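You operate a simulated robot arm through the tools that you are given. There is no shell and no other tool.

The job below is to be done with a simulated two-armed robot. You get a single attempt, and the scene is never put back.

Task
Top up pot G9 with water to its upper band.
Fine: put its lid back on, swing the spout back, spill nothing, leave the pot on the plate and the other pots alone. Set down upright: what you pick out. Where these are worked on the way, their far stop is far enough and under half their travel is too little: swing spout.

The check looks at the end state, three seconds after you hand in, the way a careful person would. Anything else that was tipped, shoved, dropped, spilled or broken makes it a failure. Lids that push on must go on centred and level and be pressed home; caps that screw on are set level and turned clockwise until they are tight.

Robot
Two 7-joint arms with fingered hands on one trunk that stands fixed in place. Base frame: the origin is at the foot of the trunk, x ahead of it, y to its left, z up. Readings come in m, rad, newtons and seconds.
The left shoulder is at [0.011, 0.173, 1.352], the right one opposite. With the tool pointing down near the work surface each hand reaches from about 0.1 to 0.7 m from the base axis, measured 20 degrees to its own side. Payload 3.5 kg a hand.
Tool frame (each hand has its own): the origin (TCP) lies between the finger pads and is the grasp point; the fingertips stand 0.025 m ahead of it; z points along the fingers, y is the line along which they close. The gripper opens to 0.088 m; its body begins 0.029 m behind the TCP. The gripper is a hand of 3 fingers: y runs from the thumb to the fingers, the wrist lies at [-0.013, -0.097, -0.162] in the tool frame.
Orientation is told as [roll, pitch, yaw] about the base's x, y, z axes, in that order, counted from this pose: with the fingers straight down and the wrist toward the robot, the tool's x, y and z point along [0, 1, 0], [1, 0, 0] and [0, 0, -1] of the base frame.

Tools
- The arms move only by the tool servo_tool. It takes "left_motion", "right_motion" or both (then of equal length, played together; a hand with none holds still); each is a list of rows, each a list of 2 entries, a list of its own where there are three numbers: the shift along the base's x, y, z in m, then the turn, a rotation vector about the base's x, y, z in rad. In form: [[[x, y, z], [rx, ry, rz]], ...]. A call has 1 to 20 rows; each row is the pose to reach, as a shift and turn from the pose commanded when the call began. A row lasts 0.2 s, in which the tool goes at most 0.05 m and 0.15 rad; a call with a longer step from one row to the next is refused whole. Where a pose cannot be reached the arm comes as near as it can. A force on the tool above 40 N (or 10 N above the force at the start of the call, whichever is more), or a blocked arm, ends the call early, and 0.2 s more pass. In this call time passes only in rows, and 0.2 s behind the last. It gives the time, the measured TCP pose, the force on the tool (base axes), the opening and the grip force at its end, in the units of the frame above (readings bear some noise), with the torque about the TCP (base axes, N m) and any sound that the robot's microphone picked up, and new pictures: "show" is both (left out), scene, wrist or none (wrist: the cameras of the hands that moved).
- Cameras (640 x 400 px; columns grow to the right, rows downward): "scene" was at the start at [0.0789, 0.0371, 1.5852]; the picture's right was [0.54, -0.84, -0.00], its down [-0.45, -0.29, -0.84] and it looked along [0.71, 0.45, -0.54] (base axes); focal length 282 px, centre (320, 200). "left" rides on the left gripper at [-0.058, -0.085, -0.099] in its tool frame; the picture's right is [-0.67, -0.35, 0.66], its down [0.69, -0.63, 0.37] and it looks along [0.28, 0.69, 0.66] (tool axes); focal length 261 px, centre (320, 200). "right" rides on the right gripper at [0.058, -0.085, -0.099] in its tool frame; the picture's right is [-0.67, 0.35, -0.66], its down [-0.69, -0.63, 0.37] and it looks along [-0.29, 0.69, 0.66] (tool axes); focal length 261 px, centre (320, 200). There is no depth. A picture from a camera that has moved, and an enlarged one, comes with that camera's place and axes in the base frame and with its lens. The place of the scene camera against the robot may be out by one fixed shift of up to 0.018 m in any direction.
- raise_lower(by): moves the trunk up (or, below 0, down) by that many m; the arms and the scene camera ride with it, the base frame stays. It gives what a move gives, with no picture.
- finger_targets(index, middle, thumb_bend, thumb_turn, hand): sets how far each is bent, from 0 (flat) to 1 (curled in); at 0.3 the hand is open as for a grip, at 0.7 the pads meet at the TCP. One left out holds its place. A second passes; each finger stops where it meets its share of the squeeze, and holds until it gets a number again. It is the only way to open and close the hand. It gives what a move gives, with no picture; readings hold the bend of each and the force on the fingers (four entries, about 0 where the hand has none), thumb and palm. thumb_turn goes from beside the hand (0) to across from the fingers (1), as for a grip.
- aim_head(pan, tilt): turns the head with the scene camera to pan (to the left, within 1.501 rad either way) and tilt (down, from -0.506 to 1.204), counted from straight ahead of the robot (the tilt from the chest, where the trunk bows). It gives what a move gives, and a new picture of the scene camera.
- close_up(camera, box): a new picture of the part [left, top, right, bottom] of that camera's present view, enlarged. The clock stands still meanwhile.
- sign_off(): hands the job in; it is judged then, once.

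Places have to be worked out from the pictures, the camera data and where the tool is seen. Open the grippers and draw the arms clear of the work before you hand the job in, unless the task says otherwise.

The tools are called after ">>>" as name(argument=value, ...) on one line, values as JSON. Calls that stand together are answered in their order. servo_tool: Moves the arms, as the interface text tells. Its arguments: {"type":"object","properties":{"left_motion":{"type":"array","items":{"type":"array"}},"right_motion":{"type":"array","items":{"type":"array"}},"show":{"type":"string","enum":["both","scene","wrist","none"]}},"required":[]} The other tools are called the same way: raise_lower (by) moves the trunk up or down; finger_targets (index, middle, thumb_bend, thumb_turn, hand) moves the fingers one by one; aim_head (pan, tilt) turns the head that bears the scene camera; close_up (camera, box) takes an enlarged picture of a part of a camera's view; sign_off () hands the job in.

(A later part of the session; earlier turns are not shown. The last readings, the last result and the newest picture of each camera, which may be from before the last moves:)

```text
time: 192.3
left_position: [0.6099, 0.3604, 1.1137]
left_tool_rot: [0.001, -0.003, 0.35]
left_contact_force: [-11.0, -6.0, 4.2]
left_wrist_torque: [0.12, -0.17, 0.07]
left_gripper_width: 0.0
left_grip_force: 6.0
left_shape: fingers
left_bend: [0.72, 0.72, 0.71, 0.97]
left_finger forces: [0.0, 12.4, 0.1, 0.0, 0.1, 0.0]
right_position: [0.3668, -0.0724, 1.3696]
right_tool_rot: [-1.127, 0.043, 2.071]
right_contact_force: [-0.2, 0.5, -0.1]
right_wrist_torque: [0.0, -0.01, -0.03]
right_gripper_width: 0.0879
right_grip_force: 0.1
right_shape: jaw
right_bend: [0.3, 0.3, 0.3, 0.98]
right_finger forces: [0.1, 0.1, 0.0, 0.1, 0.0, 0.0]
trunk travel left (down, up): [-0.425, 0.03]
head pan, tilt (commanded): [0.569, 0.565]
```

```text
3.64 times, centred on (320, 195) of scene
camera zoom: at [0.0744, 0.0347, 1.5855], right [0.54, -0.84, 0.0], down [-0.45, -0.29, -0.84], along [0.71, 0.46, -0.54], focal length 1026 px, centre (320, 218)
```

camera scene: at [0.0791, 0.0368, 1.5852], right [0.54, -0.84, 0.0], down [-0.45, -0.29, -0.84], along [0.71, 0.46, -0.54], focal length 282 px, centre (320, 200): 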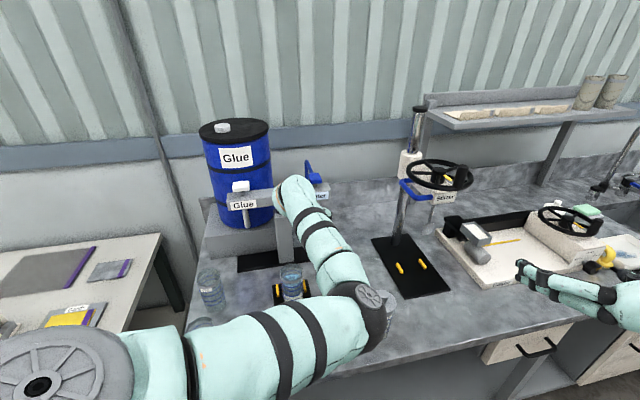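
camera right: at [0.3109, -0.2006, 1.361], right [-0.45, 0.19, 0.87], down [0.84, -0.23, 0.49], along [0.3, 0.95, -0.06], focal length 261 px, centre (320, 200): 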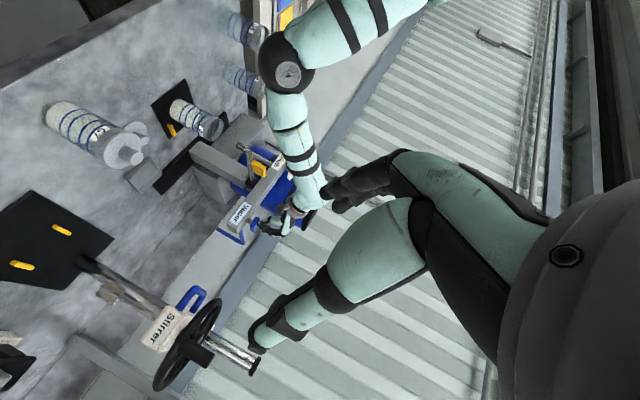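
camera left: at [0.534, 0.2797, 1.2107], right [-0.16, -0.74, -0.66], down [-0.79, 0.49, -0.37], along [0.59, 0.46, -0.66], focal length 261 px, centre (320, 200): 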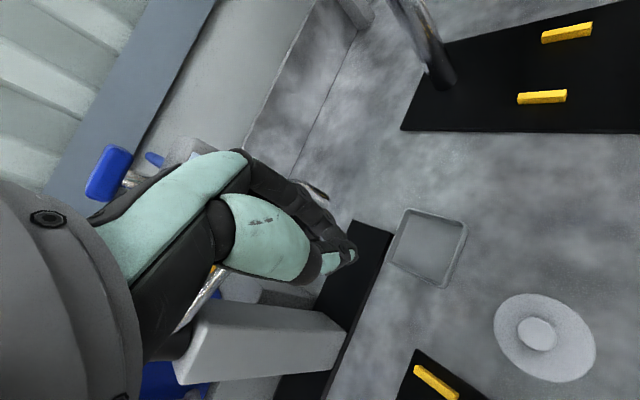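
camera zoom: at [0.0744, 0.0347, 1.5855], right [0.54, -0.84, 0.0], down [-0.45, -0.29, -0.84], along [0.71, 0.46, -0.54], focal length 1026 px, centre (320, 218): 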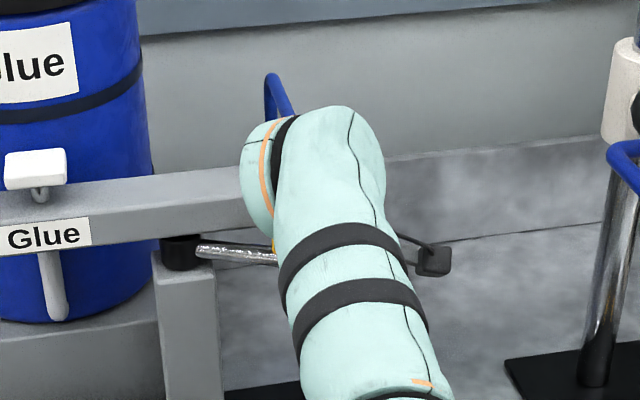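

The parked stop is reached (11 N). I back the hand off and lift it away, then check the spout's position.

>>> servo_tool(left_motion=[[[-0.01, -0.004, 0], [0, 0, 0]], [[-0.025, -0.01, 0.005], [0, 0, 0]], [[-0.03, -0.012, 0.03], [0, 0, -0.05]], [[-0.035, -0.014, 0.065], [0, 0, -0.12]], [[-0.05, -0.01, 0.1], [0, 0, -0.2]], [[-0.07, -0.005, 0.12], [0, 0, -0.28]], [[-0.095, 0.0, 0.12], [0, 0, -0.35]]], show="both")

>>> close_up(camera="left", box=[180, 100, 500, 380])

>>> close_up(camera="right", box=[130, 100, 330, 260])

```text
time: 193.9
left_position: [0.5171, 0.3622, 1.2307]
left_tool_rot: [0.0, 0.0, -0.003]
left_contact_force: [-0.1, 0.2, 0.2]
left_wrist_torque: [0.0, -0.02, 0.0]
left_gripper_width: 0.0003
left_grip_force: 0.0
left_shape: fingers
left_bend: [0.72, 0.72, 0.71, 0.97]
left_finger forces: [0.1, 0.0, 0.1, 0.1, 0.1, 0.1]
right_position: [0.3693, -0.0707, 1.3688]
right_tool_rot: [-1.125, 0.042, 2.07]
right_contact_force: [-0.2, -0.6, 1.1]
right_wrist_torque: [0.04, -0.04, -0.05]
right_gripper_width: 0.0879
right_grip_force: 0.0
right_shape: jaw
right_bend: [0.3, 0.3, 0.3, 0.98]
right_finger forces: [0.0, 0.0, 0.0, 0.0, 0.0, 0.0]
trunk travel left (down, up): [-0.425, 0.03]
head pan, tilt (commanded): [0.569, 0.565]
camera scene: at [0.0786, 0.0373, 1.5852], right [0.54, -0.84, 0.0], down [-0.45, -0.29, -0.84], along [0.71, 0.45, -0.54], focal length 282 px, centre (320, 200)
camera left: at [0.4319, 0.3031, 1.3307], right [-0.35, -0.67, -0.66], down [-0.63, 0.69, -0.37], along [0.7, 0.28, -0.66], focal length 261 px, centre (320, 200)
```

scene: 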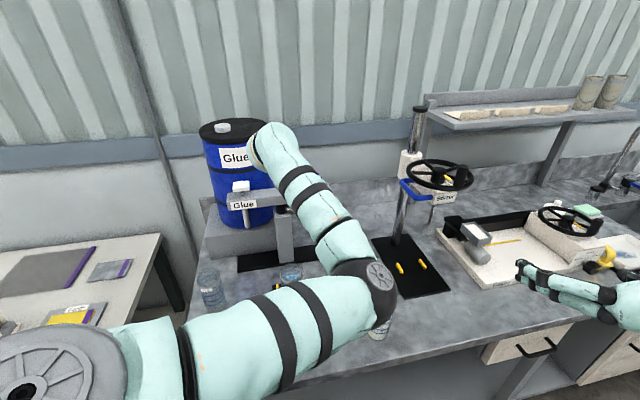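
left: 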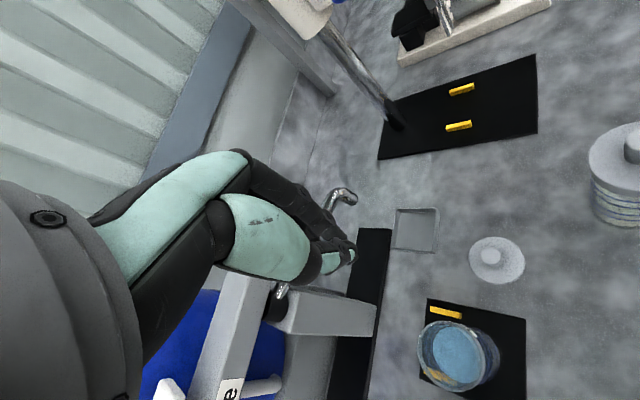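

```text
1.43 times, centred on (340, 240) of left
camera zoom: at [0.4319, 0.3031, 1.3307], right [-0.35, -0.67, -0.66], down [-0.63, 0.69, -0.37], along [0.7, 0.28, -0.66], focal length 372 px, centre (291, 143)
```

zoom: 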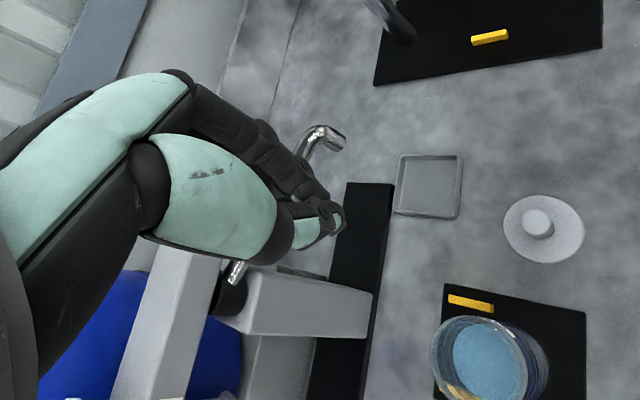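

```text
2.50 times, centred on (230, 180) of right
camera zoom: at [0.3105, -0.2001, 1.361], right [-0.45, 0.19, 0.87], down [0.84, -0.24, 0.49], along [0.3, 0.95, -0.06], focal length 652 px, centre (545, 250)
```

zoom: 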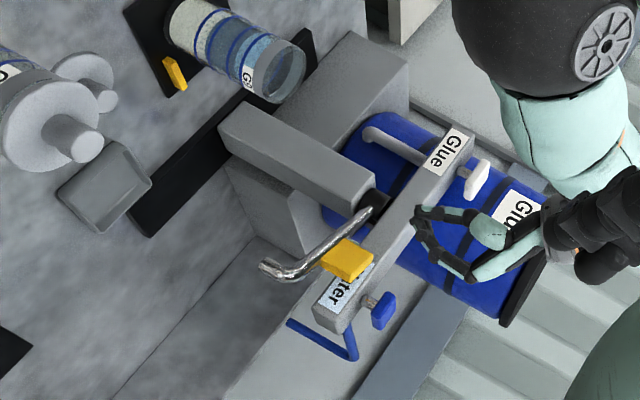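

The spout is back at its parked stop. Now the lid: I open the fingers a bit and move above its knob.

>>> finger_targets(hand="left", index=0.42, middle=0.42, thumb_bend=0.42)

>>> servo_tool(left_motion=[[[0.008, -0.016, -0.03], [0, 0, 0]], [[0.016, -0.032, -0.065], [0, 0, 0]], [[0.024, -0.048, -0.1], [0, 0, 0]], [[0.0306, -0.0637, -0.14], [0, 0, 0]], [[0.0306, -0.0637, -0.18], [0, 0, 0]], [[0.0306, -0.0637, -0.21], [0, 0, 0]]], show="both")

>>> close_up(camera="left", box=[240, 160, 500, 380])

```text
time: 194.9
left_position: [0.5161, 0.3605, 1.2299]
left_tool_rot: [0.001, 0.0, -0.001]
left_contact_force: [0.0, 0.0, -0.1]
left_wrist_torque: [-0.01, 0.04, 0.0]
left_gripper_width: 0.0588
left_grip_force: 0.1
left_shape: fingers
left_bend: [0.42, 0.42, 0.42, 0.97]
left_finger forces: [0.0, 0.0, 0.0, 0.1, 0.0, 0.0]
right_position: [0.3714, -0.0709, 1.3683]
right_tool_rot: [-1.124, 0.042, 2.07]
right_contact_force: [0.8, 0.5, 1.3]
right_wrist_torque: [0.01, -0.01, 0.0]
right_gripper_width: 0.0879
right_grip_force: 0.1
right_shape: jaw
right_bend: [0.3, 0.3, 0.3, 0.98]
right_finger forces: [0.0, 0.1, 0.0, 0.0, 0.0, 0.0]
trunk travel left (down, up): [-0.425, 0.03]
head pan, tilt (commanded): [0.569, 0.565]
```

```text
time: 196.3
left_position: [0.5512, 0.308, 1.0251]
left_tool_rot: [0.008, -0.011, 0.01]
left_contact_force: [-0.7, 0.2, -0.7]
left_wrist_torque: [-0.01, -0.03, -0.03]
left_gripper_width: 0.0588
left_grip_force: 0.1
left_shape: fingers
left_bend: [0.42, 0.42, 0.42, 0.97]
left_finger forces: [0.0, 0.1, 0.0, 0.1, 0.0, 0.0]
right_position: [0.3712, -0.0719, 1.3675]
right_tool_rot: [-1.125, 0.042, 2.071]
right_contact_force: [0.3, -0.1, 0.5]
right_wrist_torque: [0.0, -0.05, -0.01]
right_gripper_width: 0.0879
right_grip_force: 0.0
right_shape: jaw
right_bend: [0.3, 0.3, 0.3, 0.98]
right_finger forces: [0.0, 0.0, 0.1, 0.0, 0.0, 0.0]
trunk travel left (down, up): [-0.425, 0.03]
head pan, tilt (commanded): [0.569, 0.565]
camera scene: at [0.0789, 0.0369, 1.5852], right [0.54, -0.84, 0.0], down [-0.45, -0.29, -0.84], along [0.71, 0.45, -0.54], focal length 282 px, centre (320, 200)
camera left: at [0.465, 0.247, 1.1252], right [-0.33, -0.67, -0.66], down [-0.63, 0.68, -0.37], along [0.7, 0.3, -0.65], focal length 261 px, centre (320, 200)
```

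scene: 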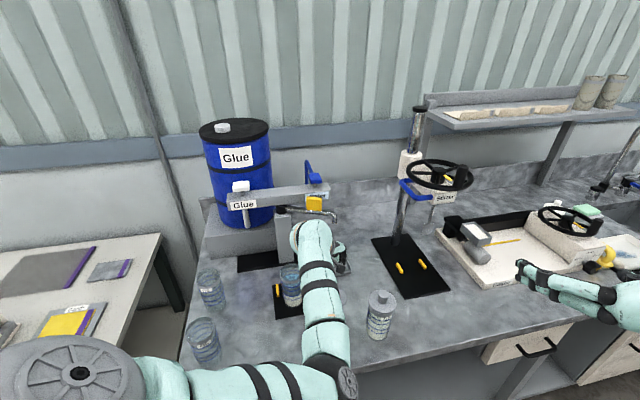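
left: 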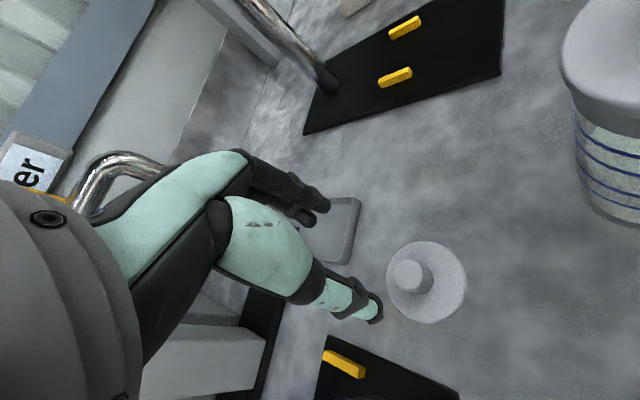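

```text
1.82 times, centred on (370, 270) of left
camera zoom: at [0.465, 0.247, 1.1252], right [-0.33, -0.67, -0.66], down [-0.63, 0.68, -0.37], along [0.7, 0.3, -0.65], focal length 474 px, centre (229, 73)
```

zoom: 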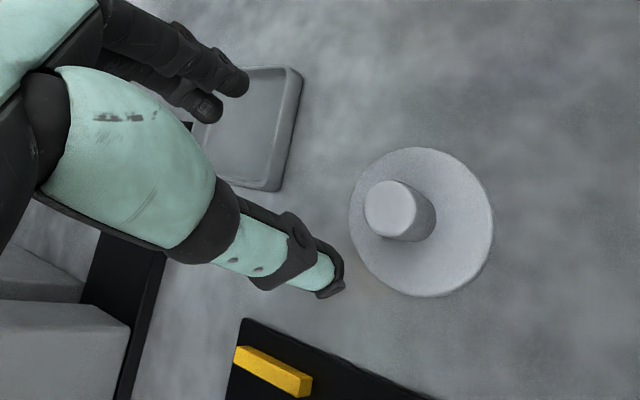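

The knob is at about (0.545, 0.298). The reading lags slightly; I let the arm settle and then check.

>>> servo_tool(left_motion=[[[0, 0, -0.02], [0, 0, 0]], [[0, 0, -0.03], [0, 0, 0]]], show="wrist")

>>> close_up(camera="left", box=[240, 160, 500, 380])

```text
time: 196.9
left_position: [0.5491, 0.2974, 0.9899]
left_tool_rot: [-0.001, 0.001, -0.002]
left_contact_force: [-0.3, -0.1, 0.3]
left_wrist_torque: [0.0, 0.01, -0.04]
left_gripper_width: 0.0587
left_grip_force: 0.1
left_shape: fingers
left_bend: [0.42, 0.42, 0.42, 0.97]
left_finger forces: [0.0, 0.1, 0.1, 0.0, 0.0, 0.0]
right_position: [0.3705, -0.0726, 1.3676]
right_tool_rot: [-1.124, 0.042, 2.07]
right_contact_force: [0.1, -0.1, -0.1]
right_wrist_torque: [0.02, -0.02, 0.05]
right_gripper_width: 0.0878
right_grip_force: 0.1
right_shape: jaw
right_bend: [0.3, 0.3, 0.3, 0.98]
right_finger forces: [0.1, 0.0, 0.1, 0.0, 0.0, 0.1]
trunk travel left (down, up): [-0.425, 0.03]
head pan, tilt (commanded): [0.569, 0.565]
camera left: at [0.4632, 0.2378, 1.0906], right [-0.35, -0.67, -0.65], down [-0.63, 0.69, -0.37], along [0.69, 0.28, -0.66], focal length 261 px, centre (320, 200)
```

left: 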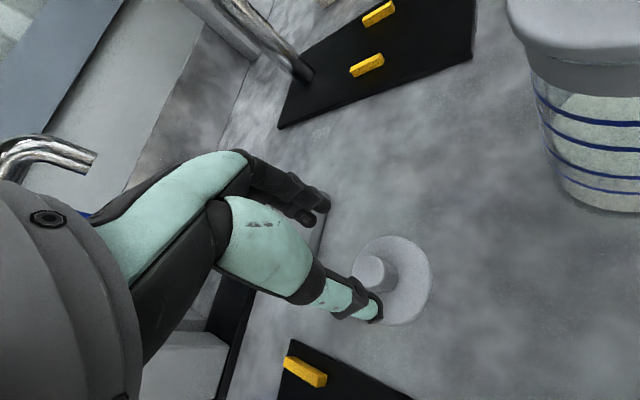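

```text
1.82 times, centred on (370, 270) of left
camera zoom: at [0.4632, 0.2378, 1.0906], right [-0.35, -0.67, -0.65], down [-0.63, 0.69, -0.37], along [0.69, 0.28, -0.66], focal length 474 px, centre (229, 73)
```

zoom: 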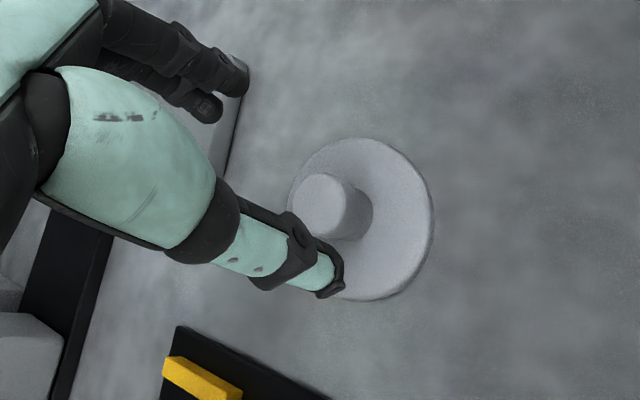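

Aligned within 2 mm. I descend to the same grip height as before and close on the knob.

>>> servo_tool(left_motion=[[[-0.002, 0.002, -0.015], [0, 0, 0]], [[-0.002, 0.002, -0.03], [0, 0, 0]], [[-0.002, 0.002, -0.042], [0, 0, 0]], [[-0.002, 0.002, -0.049], [0, 0, 0]]], show="none")

>>> finger_targets(hand="left", index=0.7, middle=0.7, thumb_bend=0.7)

>>> close_up(camera="left", box=[240, 160, 500, 380])

```text
time: 197.9
left_position: [0.5462, 0.2989, 0.9414]
left_tool_rot: [-0.001, 0.001, -0.002]
left_contact_force: [0.0, 0.7, -0.8]
left_wrist_torque: [0.0, -0.01, 0.0]
left_gripper_width: 0.0587
left_grip_force: 0.0
left_shape: fingers
left_bend: [0.42, 0.42, 0.42, 0.97]
left_finger forces: [0.0, 0.0, 0.0, 0.1, 0.0, 0.0]
right_position: [0.3697, -0.0717, 1.3676]
right_tool_rot: [-1.123, 0.042, 2.07]
right_contact_force: [0.4, -0.2, -1.0]
right_wrist_torque: [-0.01, -0.01, 0.02]
right_gripper_width: 0.0879
right_grip_force: 0.0
right_shape: jaw
right_bend: [0.3, 0.3, 0.3, 0.98]
right_finger forces: [0.0, 0.0, 0.0, 0.0, 0.1, 0.0]
trunk travel left (down, up): [-0.425, 0.03]
head pan, tilt (commanded): [0.569, 0.565]
```

```text
time: 198.9
left_position: [0.5487, 0.3003, 0.9414]
left_tool_rot: [-0.001, 0.001, -0.001]
left_contact_force: [-0.5, -0.6, 0.3]
left_wrist_torque: [-0.02, -0.02, 0.0]
left_gripper_width: 0.0136
left_grip_force: 6.7
left_shape: fingers
left_bend: [0.64, 0.66, 0.62, 0.96]
left_finger forces: [3.3, 3.2, 0.1, 0.1, 6.3, 0.0]
right_position: [0.3702, -0.0704, 1.3686]
right_tool_rot: [-1.123, 0.042, 2.07]
right_contact_force: [-0.4, -0.7, -0.6]
right_wrist_torque: [-0.01, -0.05, 0.0]
right_gripper_width: 0.0881
right_grip_force: 0.0
right_shape: jaw
right_bend: [0.3, 0.3, 0.3, 0.98]
right_finger forces: [0.0, 0.0, 0.0, 0.0, 0.1, 0.1]
trunk travel left (down, up): [-0.425, 0.03]
head pan, tilt (commanded): [0.569, 0.565]
```

```text
1.82 times, centred on (370, 270) of left
camera zoom: at [0.4624, 0.2407, 1.0418], right [-0.35, -0.67, -0.66], down [-0.63, 0.69, -0.37], along [0.69, 0.28, -0.66], focal length 474 px, centre (229, 73)
```

zoom: 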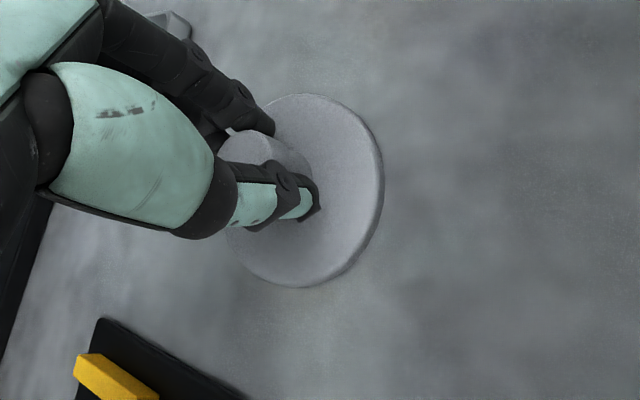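

Knob gripped (6.7 N). I lift the lid and carry it over the pot.

>>> servo_tool(left_motion=[[[0, 0, 0.03], [0, 0, 0]], [[0, 0, 0.07], [0, 0, 0]], [[0, 0, 0.11], [0, 0, 0]], [[0, 0, 0.15], [0, 0, 0]], [[-0.01, 0.013, 0.18], [0, 0, 0]], [[-0.03, 0.039, 0.19], [0, 0, 0]], [[-0.05, 0.065, 0.19], [0, 0, 0]], [[-0.065, 0.085, 0.19], [0, 0, 0]], [[-0.0755, 0.098, 0.19], [0, 0, 0]]], show="both")

>>> close_up(camera="left", box=[260, 180, 520, 400])

>>> close_up(camera="right", box=[150, 60, 290, 180])

```text
time: 200.9
left_position: [0.4697, 0.3985, 1.1307]
left_tool_rot: [0.0, -0.001, -0.002]
left_contact_force: [-0.3, -0.1, 0.0]
left_wrist_torque: [-0.04, -0.01, -0.02]
left_gripper_width: 0.0128
left_grip_force: 6.2
left_shape: fingers
left_bend: [0.65, 0.67, 0.63, 0.96]
left_finger forces: [2.9, 3.3, 0.0, 0.1, 6.0, 0.1]
right_position: [0.3704, -0.0702, 1.3683]
right_tool_rot: [-1.123, 0.044, 2.07]
right_contact_force: [0.6, 0.7, 0.4]
right_wrist_torque: [-0.02, -0.02, -0.02]
right_gripper_width: 0.088
right_grip_force: 0.0
right_shape: jaw
right_bend: [0.3, 0.3, 0.3, 0.98]
right_finger forces: [0.0, 0.0, 0.0, 0.1, 0.0, 0.0]
trunk travel left (down, up): [-0.425, 0.03]
head pan, tilt (commanded): [0.569, 0.565]
camera scene: at [0.0788, 0.0372, 1.5852], right [0.54, -0.84, 0.0], down [-0.45, -0.29, -0.84], along [0.71, 0.45, -0.54], focal length 282 px, centre (320, 200)
camera left: at [0.3857, 0.3391, 1.2317], right [-0.35, -0.67, -0.66], down [-0.63, 0.69, -0.37], along [0.69, 0.28, -0.66], focal length 261 px, centre (320, 200)
```

scene: 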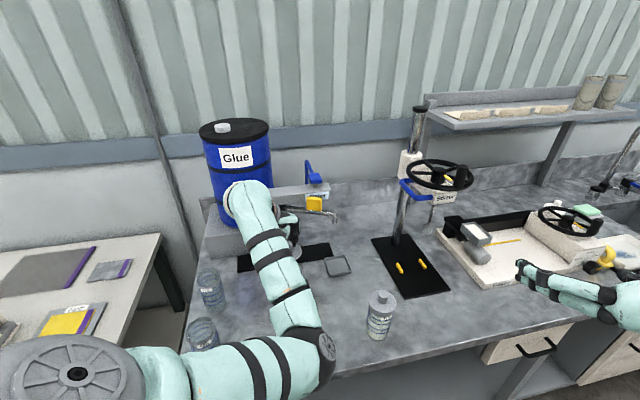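
left: 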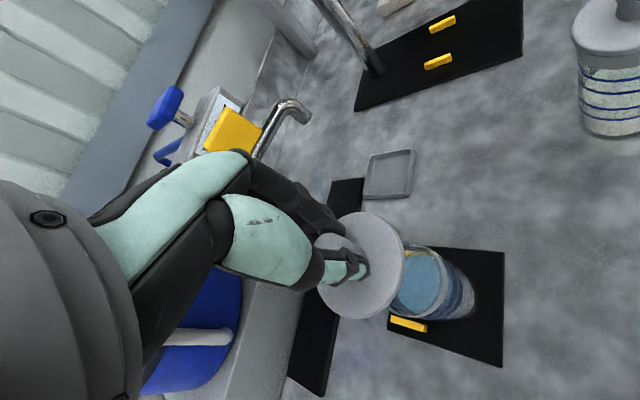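

```text
1.82 times, centred on (390, 290) of left
camera zoom: at [0.3857, 0.3391, 1.2317], right [-0.35, -0.67, -0.66], down [-0.63, 0.69, -0.37], along [0.69, 0.28, -0.66], focal length 474 px, centre (193, 36)
```

zoom: 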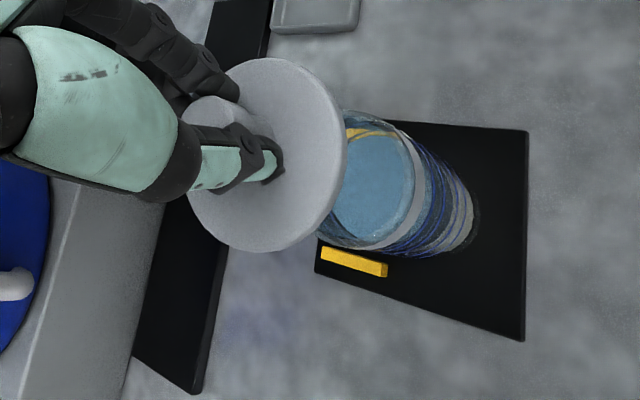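

```text
3.33 times, centred on (220, 120) of right
camera zoom: at [0.3106, -0.2001, 1.361], right [-0.45, 0.19, 0.87], down [0.84, -0.24, 0.49], along [0.3, 0.95, -0.06], focal length 869 px, centre (653, 467)
```

zoom: 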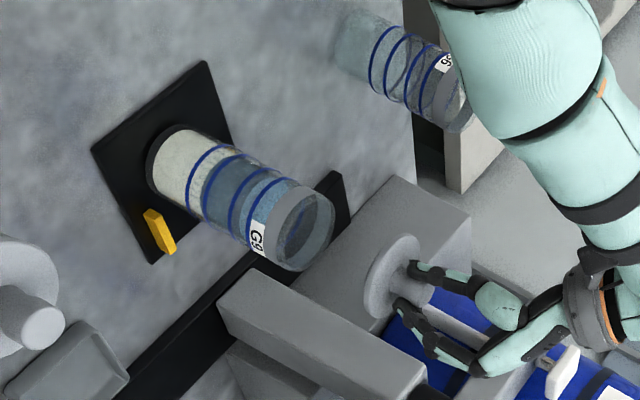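

The lid hangs level above the pot. I lower it to about 1 cm above the rim and check the centring from two cameras.

>>> servo_tool(left_motion=[[[0.001, 0.001, -0.02], [0, 0, 0]], [[0.001, 0.001, -0.04], [0, 0, 0]], [[0.001, 0.001, -0.055], [0, 0, 0]]], show="none")

>>> close_up(camera="left", box=[280, 190, 480, 350])

>>> close_up(camera="right", box=[190, 90, 270, 160])

```text
time: 201.7
left_position: [0.4724, 0.399, 1.0764]
left_tool_rot: [-0.001, 0.0, -0.001]
left_contact_force: [0.0, -0.7, 1.0]
left_wrist_torque: [-0.04, 0.01, 0.0]
left_gripper_width: 0.0127
left_grip_force: 6.0
left_shape: fingers
left_bend: [0.65, 0.67, 0.63, 0.96]
left_finger forces: [2.8, 3.4, 0.0, 0.0, 5.8, 0.1]
right_position: [0.3699, -0.0711, 1.3674]
right_tool_rot: [-1.124, 0.041, 2.071]
right_contact_force: [0.0, -0.6, -0.6]
right_wrist_torque: [0.01, 0.0, -0.02]
right_gripper_width: 0.0878
right_grip_force: 0.1
right_shape: jaw
right_bend: [0.3, 0.3, 0.3, 0.98]
right_finger forces: [0.0, 0.1, 0.0, 0.0, 0.1, 0.0]
trunk travel left (down, up): [-0.425, 0.03]
head pan, tilt (commanded): [0.569, 0.565]
```

```text
2.50 times, centred on (380, 270) of left
camera zoom: at [0.3875, 0.3398, 1.1765], right [-0.35, -0.67, -0.66], down [-0.63, 0.69, -0.37], along [0.69, 0.28, -0.66], focal length 652 px, centre (170, 25)
```

zoom: 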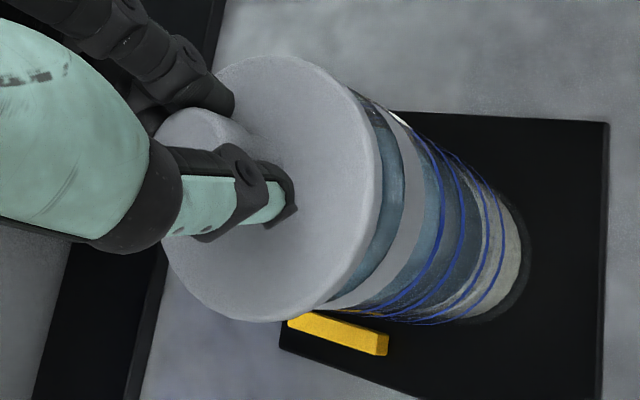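

```text
5.71 times, centred on (230, 125) of right
camera zoom: at [0.3107, -0.2003, 1.3609], right [-0.45, 0.19, 0.87], down [0.84, -0.24, 0.49], along [0.3, 0.95, -0.06], focal length 1489 px, centre (834, 629)
```

zoom: 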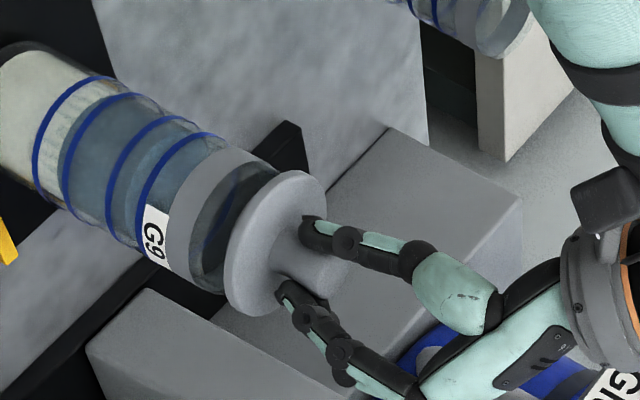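

Both views show the lid centred within about 1–2 mm and level. I lower it onto the rim in small steps.

>>> servo_tool(left_motion=[[[0, 0.0005, -0.004], [0, 0, 0]], [[0, 0.0005, -0.008], [0, 0, 0]], [[0, 0.0005, -0.011], [0, 0, 0]], [[0, 0.0005, -0.014], [0, 0, 0]]], show="none")

>>> close_up(camera="right", box=[190, 90, 270, 160])

>>> close_up(camera="left", box=[280, 190, 480, 350])

```text
time: 202.7
left_position: [0.4727, 0.3991, 1.063]
left_tool_rot: [0.001, -0.001, -0.001]
left_contact_force: [0.0, 0.3, 3.0]
left_wrist_torque: [0.01, -0.01, 0.01]
left_gripper_width: 0.0125
left_grip_force: 6.0
left_shape: fingers
left_bend: [0.65, 0.67, 0.63, 0.96]
left_finger forces: [3.0, 3.8, 0.0, 0.0, 5.9, 0.0]
right_position: [0.3696, -0.0721, 1.3681]
right_tool_rot: [-1.126, 0.042, 2.07]
right_contact_force: [0.1, 0.4, -0.4]
right_wrist_torque: [-0.01, 0.05, 0.02]
right_gripper_width: 0.088
right_grip_force: 0.0
right_shape: jaw
right_bend: [0.3, 0.3, 0.3, 0.98]
right_finger forces: [0.0, 0.0, 0.1, 0.0, 0.0, 0.1]
trunk travel left (down, up): [-0.425, 0.03]
head pan, tilt (commanded): [0.569, 0.565]
```

```text
5.71 times, centred on (230, 125) of right
camera zoom: at [0.3105, -0.2007, 1.361], right [-0.45, 0.19, 0.87], down [0.84, -0.24, 0.49], along [0.3, 0.95, -0.06], focal length 1489 px, centre (834, 629)
```

zoom: 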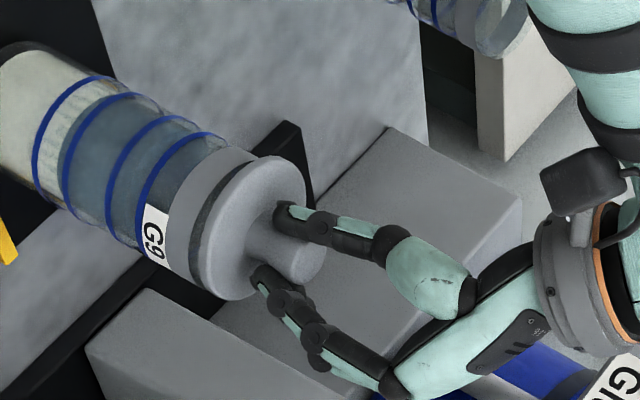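

```text
2.50 times, centred on (380, 270) of left
camera zoom: at [0.3871, 0.3405, 1.1634], right [-0.35, -0.67, -0.66], down [-0.63, 0.69, -0.37], along [0.7, 0.28, -0.66], focal length 652 px, centre (170, 25)
```

zoom: 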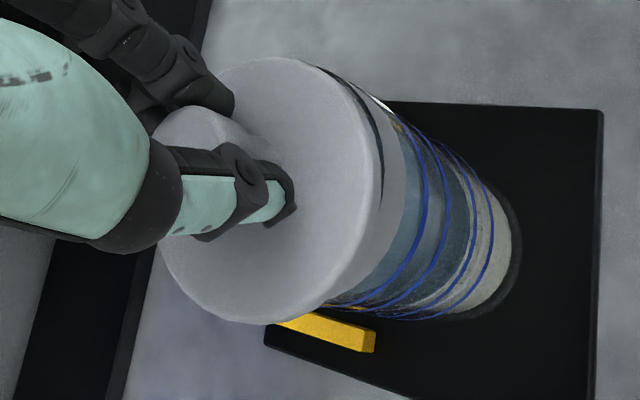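

The lid rests on the rim (3 N) with a small gap left. I press further in 1 mm steps, listening for the snap.

>>> servo_tool(left_motion=[[[0, 0, -0.002], [0, 0, 0]], [[0, 0, -0.004], [0, 0, 0]], [[0, 0, -0.006], [0, 0, 0]]], show="none")

>>> close_up(camera="right", box=[190, 90, 270, 160])

>>> close_up(camera="left", box=[280, 190, 480, 350])

```text
time: 203.5
left_position: [0.4713, 0.3982, 1.0588]
left_tool_rot: [0.001, -0.002, -0.004]
left_contact_force: [2.4, 0.2, 14.1]
left_wrist_torque: [0.02, -0.07, -0.01]
left_gripper_width: 0.0111
left_grip_force: 8.3
left_shape: fingers
left_bend: [0.66, 0.66, 0.64, 0.96]
left_finger forces: [3.7, 7.0, 0.0, 0.0, 6.6, 0.0]
right_position: [0.3687, -0.0713, 1.3682]
right_tool_rot: [-1.126, 0.039, 2.069]
right_contact_force: [0.1, 0.0, -0.5]
right_wrist_torque: [0.01, 0.01, -0.02]
right_gripper_width: 0.0878
right_grip_force: 0.0
right_shape: jaw
right_bend: [0.3, 0.3, 0.3, 0.98]
right_finger forces: [0.1, 0.0, 0.0, 0.1, 0.0, 0.0]
trunk travel left (down, up): [-0.425, 0.03]
head pan, tilt (commanded): [0.569, 0.565]
```

```text
5.71 times, centred on (230, 125) of right
camera zoom: at [0.3098, -0.2016, 1.361], right [-0.45, 0.19, 0.87], down [0.84, -0.24, 0.49], along [0.3, 0.95, -0.06], focal length 1489 px, centre (834, 629)
```

zoom: 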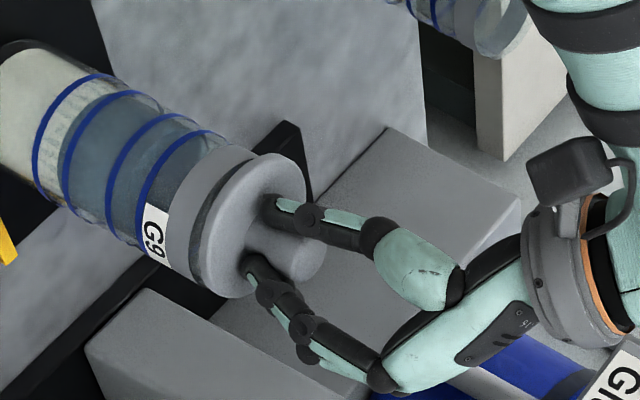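

```text
2.50 times, centred on (380, 270) of left
camera zoom: at [0.3858, 0.3395, 1.1578], right [-0.35, -0.67, -0.66], down [-0.63, 0.69, -0.37], along [0.7, 0.28, -0.66], focal length 652 px, centre (170, 25)
```

zoom: 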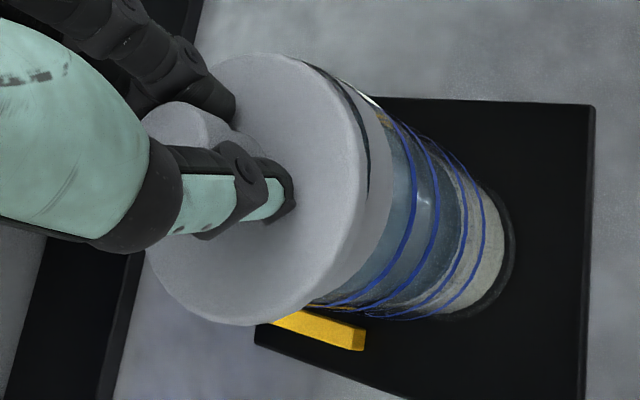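

14 N and no snap yet. I keep pressing a little more.

>>> servo_tool(left_motion=[[[0, 0, -0.002], [0, 0, 0]], [[0, 0, -0.004], [0, 0, 0]]], show="none")

>>> close_up(camera="right", box=[190, 90, 270, 160])

```text
time: 204.1
left_position: [0.4722, 0.3979, 1.0554]
left_tool_rot: [0.002, -0.007, -0.001]
left_contact_force: [1.2, 2.0, 29.9]
left_wrist_torque: [-0.02, 0.26, 0.0]
left_gripper_width: 0.0103
left_grip_force: 17.1
left_shape: fingers
left_bend: [0.66, 0.66, 0.65, 0.96]
left_finger forces: [4.1, 8.3, 0.0, 0.1, 21.7, 0.1]
right_position: [0.3668, -0.0738, 1.3679]
right_tool_rot: [-1.127, 0.042, 2.069]
right_contact_force: [0.0, 0.6, 0.0]
right_wrist_torque: [0.0, 0.02, 0.0]
right_gripper_width: 0.0878
right_grip_force: 0.0
right_shape: jaw
right_bend: [0.3, 0.3, 0.3, 0.98]
right_finger forces: [0.0, 0.0, 0.1, 0.0, 0.0, 0.0]
trunk travel left (down, up): [-0.425, 0.03]
head pan, tilt (commanded): [0.569, 0.565]
```

```text
5.71 times, centred on (230, 125) of right
camera zoom: at [0.3073, -0.2028, 1.3616], right [-0.45, 0.19, 0.87], down [0.84, -0.24, 0.49], along [0.3, 0.95, -0.05], focal length 1489 px, centre (834, 629)
```

zoom: 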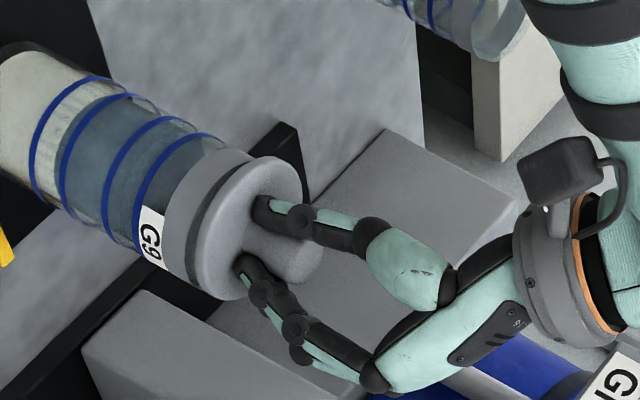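

30 N without a snap. I compare with the seated lid of G7 to see how a closed one looks.

>>> close_up(camera="right", box=[30, 80, 170, 190])

>>> close_up(camera="left", box=[280, 190, 480, 350])

>>> close_up(camera="right", box=[205, 100, 245, 140])

```text
3.64 times, centred on (100, 135) of right
camera zoom: at [0.3073, -0.2028, 1.3616], right [-0.45, 0.19, 0.87], down [0.84, -0.24, 0.49], along [0.3, 0.95, -0.05], focal length 948 px, centre (1120, 436)
```

zoom: 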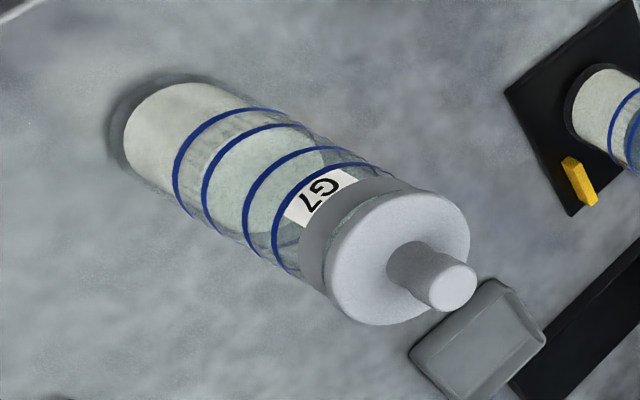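

```text
2.50 times, centred on (380, 270) of left
camera zoom: at [0.3851, 0.3386, 1.1558], right [-0.34, -0.67, -0.66], down [-0.63, 0.69, -0.37], along [0.7, 0.29, -0.66], focal length 652 px, centre (170, 25)
```

zoom: 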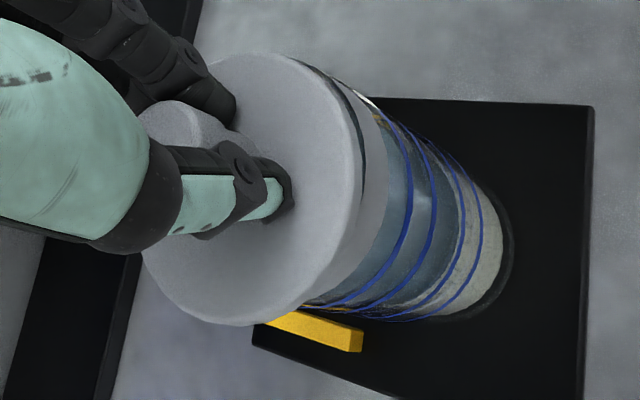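

```text
10.00 times, centred on (225, 120) of right
camera zoom: at [0.3073, -0.2028, 1.3616], right [-0.45, 0.19, 0.87], down [0.84, -0.24, 0.49], along [0.3, 0.95, -0.05], focal length 2606 px, centre (1270, 1000)
```

zoom: 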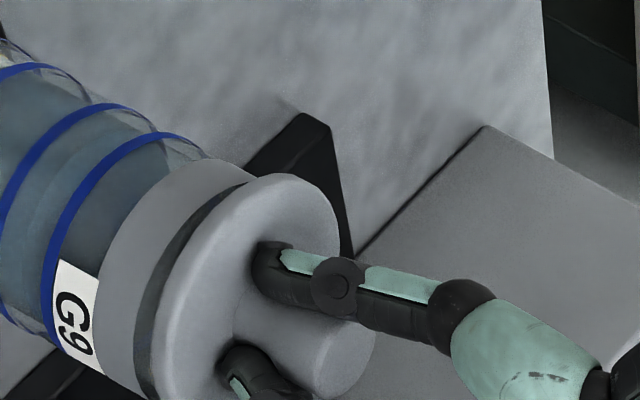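

The lid is 3–4 mm short of seated: comparing lid and collar in both views, it sits about 3 mm too far toward me and 2 mm too far left. I lift it slightly, shift by (+3, −2) mm, and look again.

>>> servo_tool(left_motion=[[[0, 0, 0.006], [0, 0, 0]], [[0, 0, 0.012], [0, 0, 0]], [[0.0015, -0.001, 0.016], [0, 0, 0]], [[0.003, -0.002, 0.016], [0, 0, 0]]], show="none")

>>> close_up(camera="right", box=[200, 95, 250, 145])

>>> close_up(camera="left", box=[280, 190, 480, 350])

```text
time: 205.1
left_position: [0.4739, 0.3959, 1.0691]
left_tool_rot: [-0.002, -0.001, 0.002]
left_contact_force: [-0.1, 0.0, 0.0]
left_wrist_torque: [0.0, -0.01, 0.0]
left_gripper_width: 0.0109
left_grip_force: 6.1
left_shape: fingers
left_bend: [0.66, 0.66, 0.64, 0.96]
left_finger forces: [2.7, 4.3, 0.0, 0.0, 5.7, 0.0]
right_position: [0.3701, -0.0715, 1.3676]
right_tool_rot: [-1.123, 0.041, 2.072]
right_contact_force: [-0.6, -0.7, -0.1]
right_wrist_torque: [0.01, -0.02, -0.01]
right_gripper_width: 0.088
right_grip_force: 0.0
right_shape: jaw
right_bend: [0.3, 0.3, 0.3, 0.98]
right_finger forces: [0.0, 0.0, 0.0, 0.0, 0.0, 0.0]
trunk travel left (down, up): [-0.425, 0.03]
head pan, tilt (commanded): [0.569, 0.565]
```

```text
8.00 times, centred on (225, 120) of right
camera zoom: at [0.3112, -0.2003, 1.3608], right [-0.45, 0.19, 0.87], down [0.84, -0.24, 0.49], along [0.3, 0.95, -0.06], focal length 2085 px, centre (1080, 840)
```

zoom: 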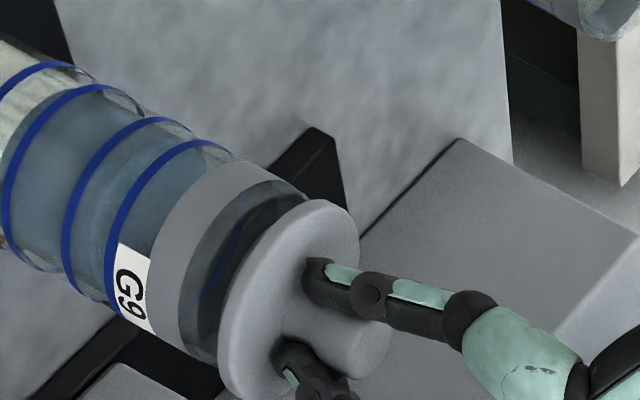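

```text
2.50 times, centred on (380, 270) of left
camera zoom: at [0.39, 0.3384, 1.1688], right [-0.35, -0.67, -0.66], down [-0.63, 0.69, -0.37], along [0.69, 0.28, -0.66], focal length 652 px, centre (170, 25)
```

zoom: 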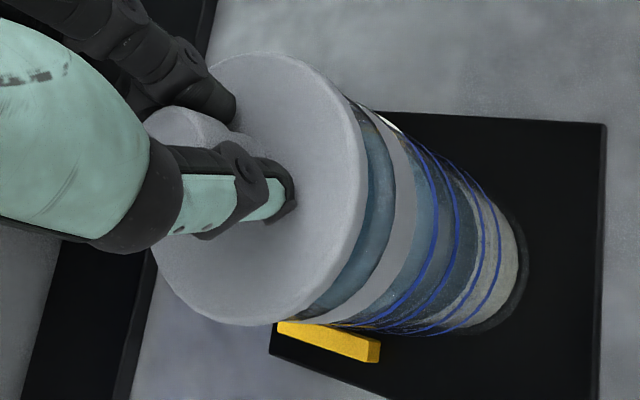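

Working out the silhouette directions properly, the lid is now centred within about 1 mm in both cameras. I lower and press again.

>>> servo_tool(left_motion=[[[0, 0, -0.004], [0, 0, 0]], [[0, 0, -0.008], [0, 0, 0]], [[0, 0, -0.011], [0, 0, 0]], [[0, 0, -0.013], [0, 0, 0]]], show="none")

>>> close_up(camera="right", box=[200, 95, 250, 145])

```text
time: 206.1
left_position: [0.4748, 0.3961, 1.0574]
left_tool_rot: [0.001, -0.004, -0.001]
left_contact_force: [-2.4, -1.2, 8.9]
left_wrist_torque: [-0.06, 0.03, -0.05]
left_gripper_width: 0.0106
left_grip_force: 7.1
left_shape: fingers
left_bend: [0.67, 0.66, 0.64, 0.96]
left_finger forces: [3.2, 4.6, 0.0, 0.0, 7.4, 0.0]
right_position: [0.3679, -0.0728, 1.3685]
right_tool_rot: [-1.128, 0.041, 2.071]
right_contact_force: [-0.2, -0.9, 0.3]
right_wrist_torque: [0.02, 0.01, 0.0]
right_gripper_width: 0.0877
right_grip_force: 0.0
right_shape: jaw
right_bend: [0.3, 0.3, 0.3, 0.98]
right_finger forces: [0.1, 0.0, 0.0, 0.0, 0.1, 0.0]
trunk travel left (down, up): [-0.425, 0.03]
head pan, tilt (commanded): [0.569, 0.565]
heard: snap
```

```text
8.00 times, centred on (225, 120) of right
camera zoom: at [0.3089, -0.202, 1.3612], right [-0.45, 0.19, 0.87], down [0.84, -0.24, 0.49], along [0.3, 0.95, -0.05], focal length 2085 px, centre (1080, 840)
```

zoom: 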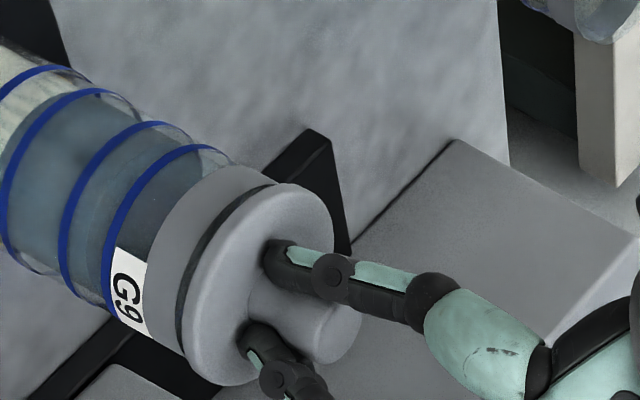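

Snap! The lid is on. I press a touch more to be sure it is home.

>>> servo_tool(left_motion=[[[0, 0, -0.0015], [0, 0, 0]], [[0, 0, -0.003], [0, 0, 0]]], show="none")

>>> close_up(camera="right", box=[200, 95, 250, 145])

>>> close_up(camera="right", box=[60, 95, 130, 165])

>>> close_up(camera="left", box=[280, 190, 480, 350])

```text
time: 206.7
left_position: [0.4732, 0.3949, 1.0565]
left_tool_rot: [0.004, -0.007, -0.002]
left_contact_force: [0.3, -1.2, 28.4]
left_wrist_torque: [-0.09, 0.29, -0.04]
left_gripper_width: 0.0105
left_grip_force: 16.9
left_shape: fingers
left_bend: [0.67, 0.66, 0.65, 0.96]
left_finger forces: [4.1, 6.9, 0.0, 0.1, 23.2, 0.1]
right_position: [0.3669, -0.0735, 1.3692]
right_tool_rot: [-1.128, 0.041, 2.069]
right_contact_force: [0.0, 0.4, 0.7]
right_wrist_torque: [-0.02, 0.04, 0.0]
right_gripper_width: 0.088
right_grip_force: 0.2
right_shape: jaw
right_bend: [0.3, 0.3, 0.3, 0.98]
right_finger forces: [0.1, 0.1, 0.0, 0.0, 0.0, 0.0]
trunk travel left (down, up): [-0.425, 0.03]
head pan, tilt (commanded): [0.569, 0.565]
```

```text
8.00 times, centred on (225, 120) of right
camera zoom: at [0.3075, -0.2033, 1.3615], right [-0.45, 0.19, 0.87], down [0.84, -0.24, 0.49], along [0.3, 0.95, -0.05], focal length 2085 px, centre (1080, 840)
```

zoom: 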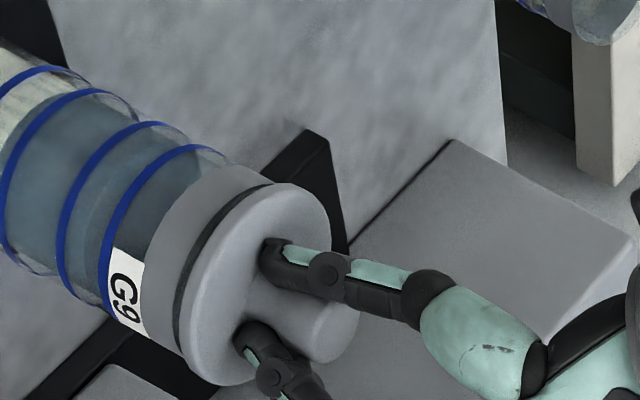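

```text
5.71 times, centred on (95, 130) of right
camera zoom: at [0.3075, -0.2033, 1.3615], right [-0.45, 0.19, 0.87], down [0.84, -0.24, 0.49], along [0.3, 0.95, -0.05], focal length 1489 px, centre (1606, 600)
```

zoom: 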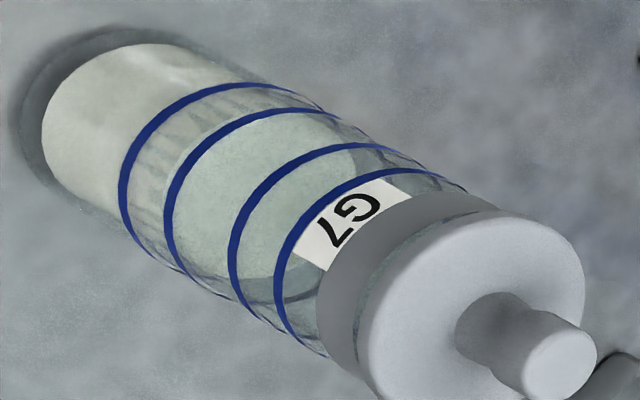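

```text
2.50 times, centred on (380, 270) of left
camera zoom: at [0.3875, 0.3361, 1.1563], right [-0.34, -0.67, -0.66], down [-0.63, 0.69, -0.37], along [0.7, 0.29, -0.66], focal length 652 px, centre (170, 25)
```

zoom: 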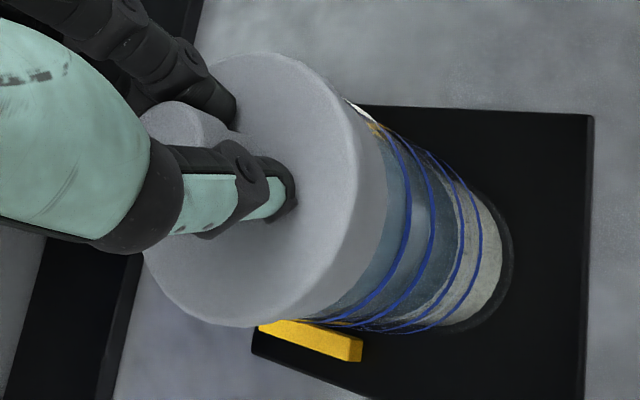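

The lid is seated like G7's. I relieve the pressing force slightly and then open the fingers carefully.

>>> servo_tool(left_motion=[[[0, 0, 0.0025], [0, 0, 0]]], show="none")

>>> finger_targets(hand="left", index=0.6, middle=0.6, thumb_bend=0.6)

>>> finger_targets(hand="left", index=0.45, middle=0.45, thumb_bend=0.45)

>>> close_up(camera="right", box=[190, 90, 270, 160])

```text
time: 207.1
left_position: [0.4731, 0.396, 1.0578]
left_tool_rot: [0.001, -0.002, -0.003]
left_contact_force: [0.2, -1.8, 18.9]
left_wrist_torque: [-0.02, 0.17, -0.05]
left_gripper_width: 0.0103
left_grip_force: 12.9
left_shape: fingers
left_bend: [0.67, 0.66, 0.65, 0.96]
left_finger forces: [3.6, 6.3, 0.0, 0.1, 15.4, 0.0]
right_position: [0.3675, -0.0739, 1.3679]
right_tool_rot: [-1.127, 0.042, 2.072]
right_contact_force: [0.0, -0.3, -0.7]
right_wrist_torque: [0.03, -0.03, -0.01]
right_gripper_width: 0.0879
right_grip_force: 0.2
right_shape: jaw
right_bend: [0.3, 0.3, 0.3, 0.98]
right_finger forces: [0.0, 0.0, 0.0, 0.1, 0.1, 0.1]
trunk travel left (down, up): [-0.425, 0.03]
head pan, tilt (commanded): [0.569, 0.565]
```

```text
time: 208.1
left_position: [0.4733, 0.3962, 1.0566]
left_tool_rot: [0.001, -0.002, -0.002]
left_contact_force: [-2.4, -2.8, 15.5]
left_wrist_torque: [-0.13, 0.18, 0.01]
left_gripper_width: 0.0147
left_grip_force: 8.5
left_shape: fingers
left_bend: [0.63, 0.61, 0.62, 0.96]
left_finger forces: [3.2, 1.9, 0.0, 0.0, 12.1, 0.0]
right_position: [0.3686, -0.0733, 1.3685]
right_tool_rot: [-1.128, 0.041, 2.069]
right_contact_force: [0.0, -0.2, 0.2]
right_wrist_torque: [0.01, 0.02, 0.04]
right_gripper_width: 0.0878
right_grip_force: 0.1
right_shape: jaw
right_bend: [0.3, 0.3, 0.3, 0.98]
right_finger forces: [0.0, 0.1, 0.0, 0.0, 0.0, 0.1]
trunk travel left (down, up): [-0.425, 0.03]
head pan, tilt (commanded): [0.569, 0.565]
```

```text
time: 209.1
left_position: [0.4737, 0.3957, 1.0565]
left_tool_rot: [0.001, -0.001, -0.003]
left_contact_force: [1.3, -0.4, 13.8]
left_wrist_torque: [0.09, -0.53, -0.03]
left_gripper_width: 0.0522
left_grip_force: 7.5
left_shape: fingers
left_bend: [0.45, 0.42, 0.45, 0.97]
left_finger forces: [0.0, 13.6, 0.0, 0.0, 0.0, 0.0]
right_position: [0.369, -0.0722, 1.3691]
right_tool_rot: [-1.126, 0.042, 2.07]
right_contact_force: [0.8, 0.2, 0.1]
right_wrist_torque: [-0.01, -0.03, 0.01]
right_gripper_width: 0.088
right_grip_force: 0.1
right_shape: jaw
right_bend: [0.3, 0.3, 0.3, 0.98]
right_finger forces: [0.0, 0.0, 0.0, 0.0, 0.1, 0.1]
trunk travel left (down, up): [-0.425, 0.03]
head pan, tilt (commanded): [0.569, 0.565]
```

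```text
5.71 times, centred on (230, 125) of right
camera zoom: at [0.3095, -0.2016, 1.3611], right [-0.45, 0.19, 0.87], down [0.84, -0.24, 0.49], along [0.3, 0.95, -0.06], focal length 1489 px, centre (834, 629)
```

zoom: 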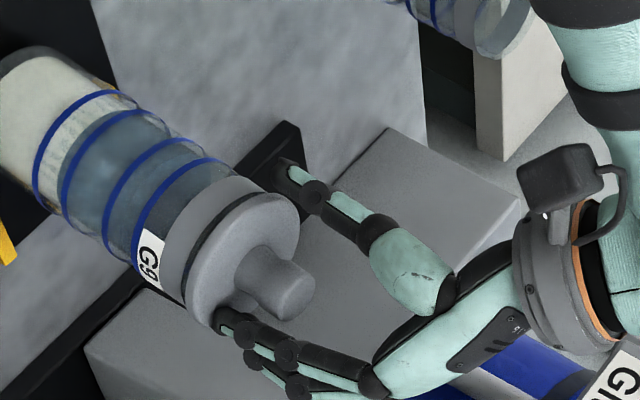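

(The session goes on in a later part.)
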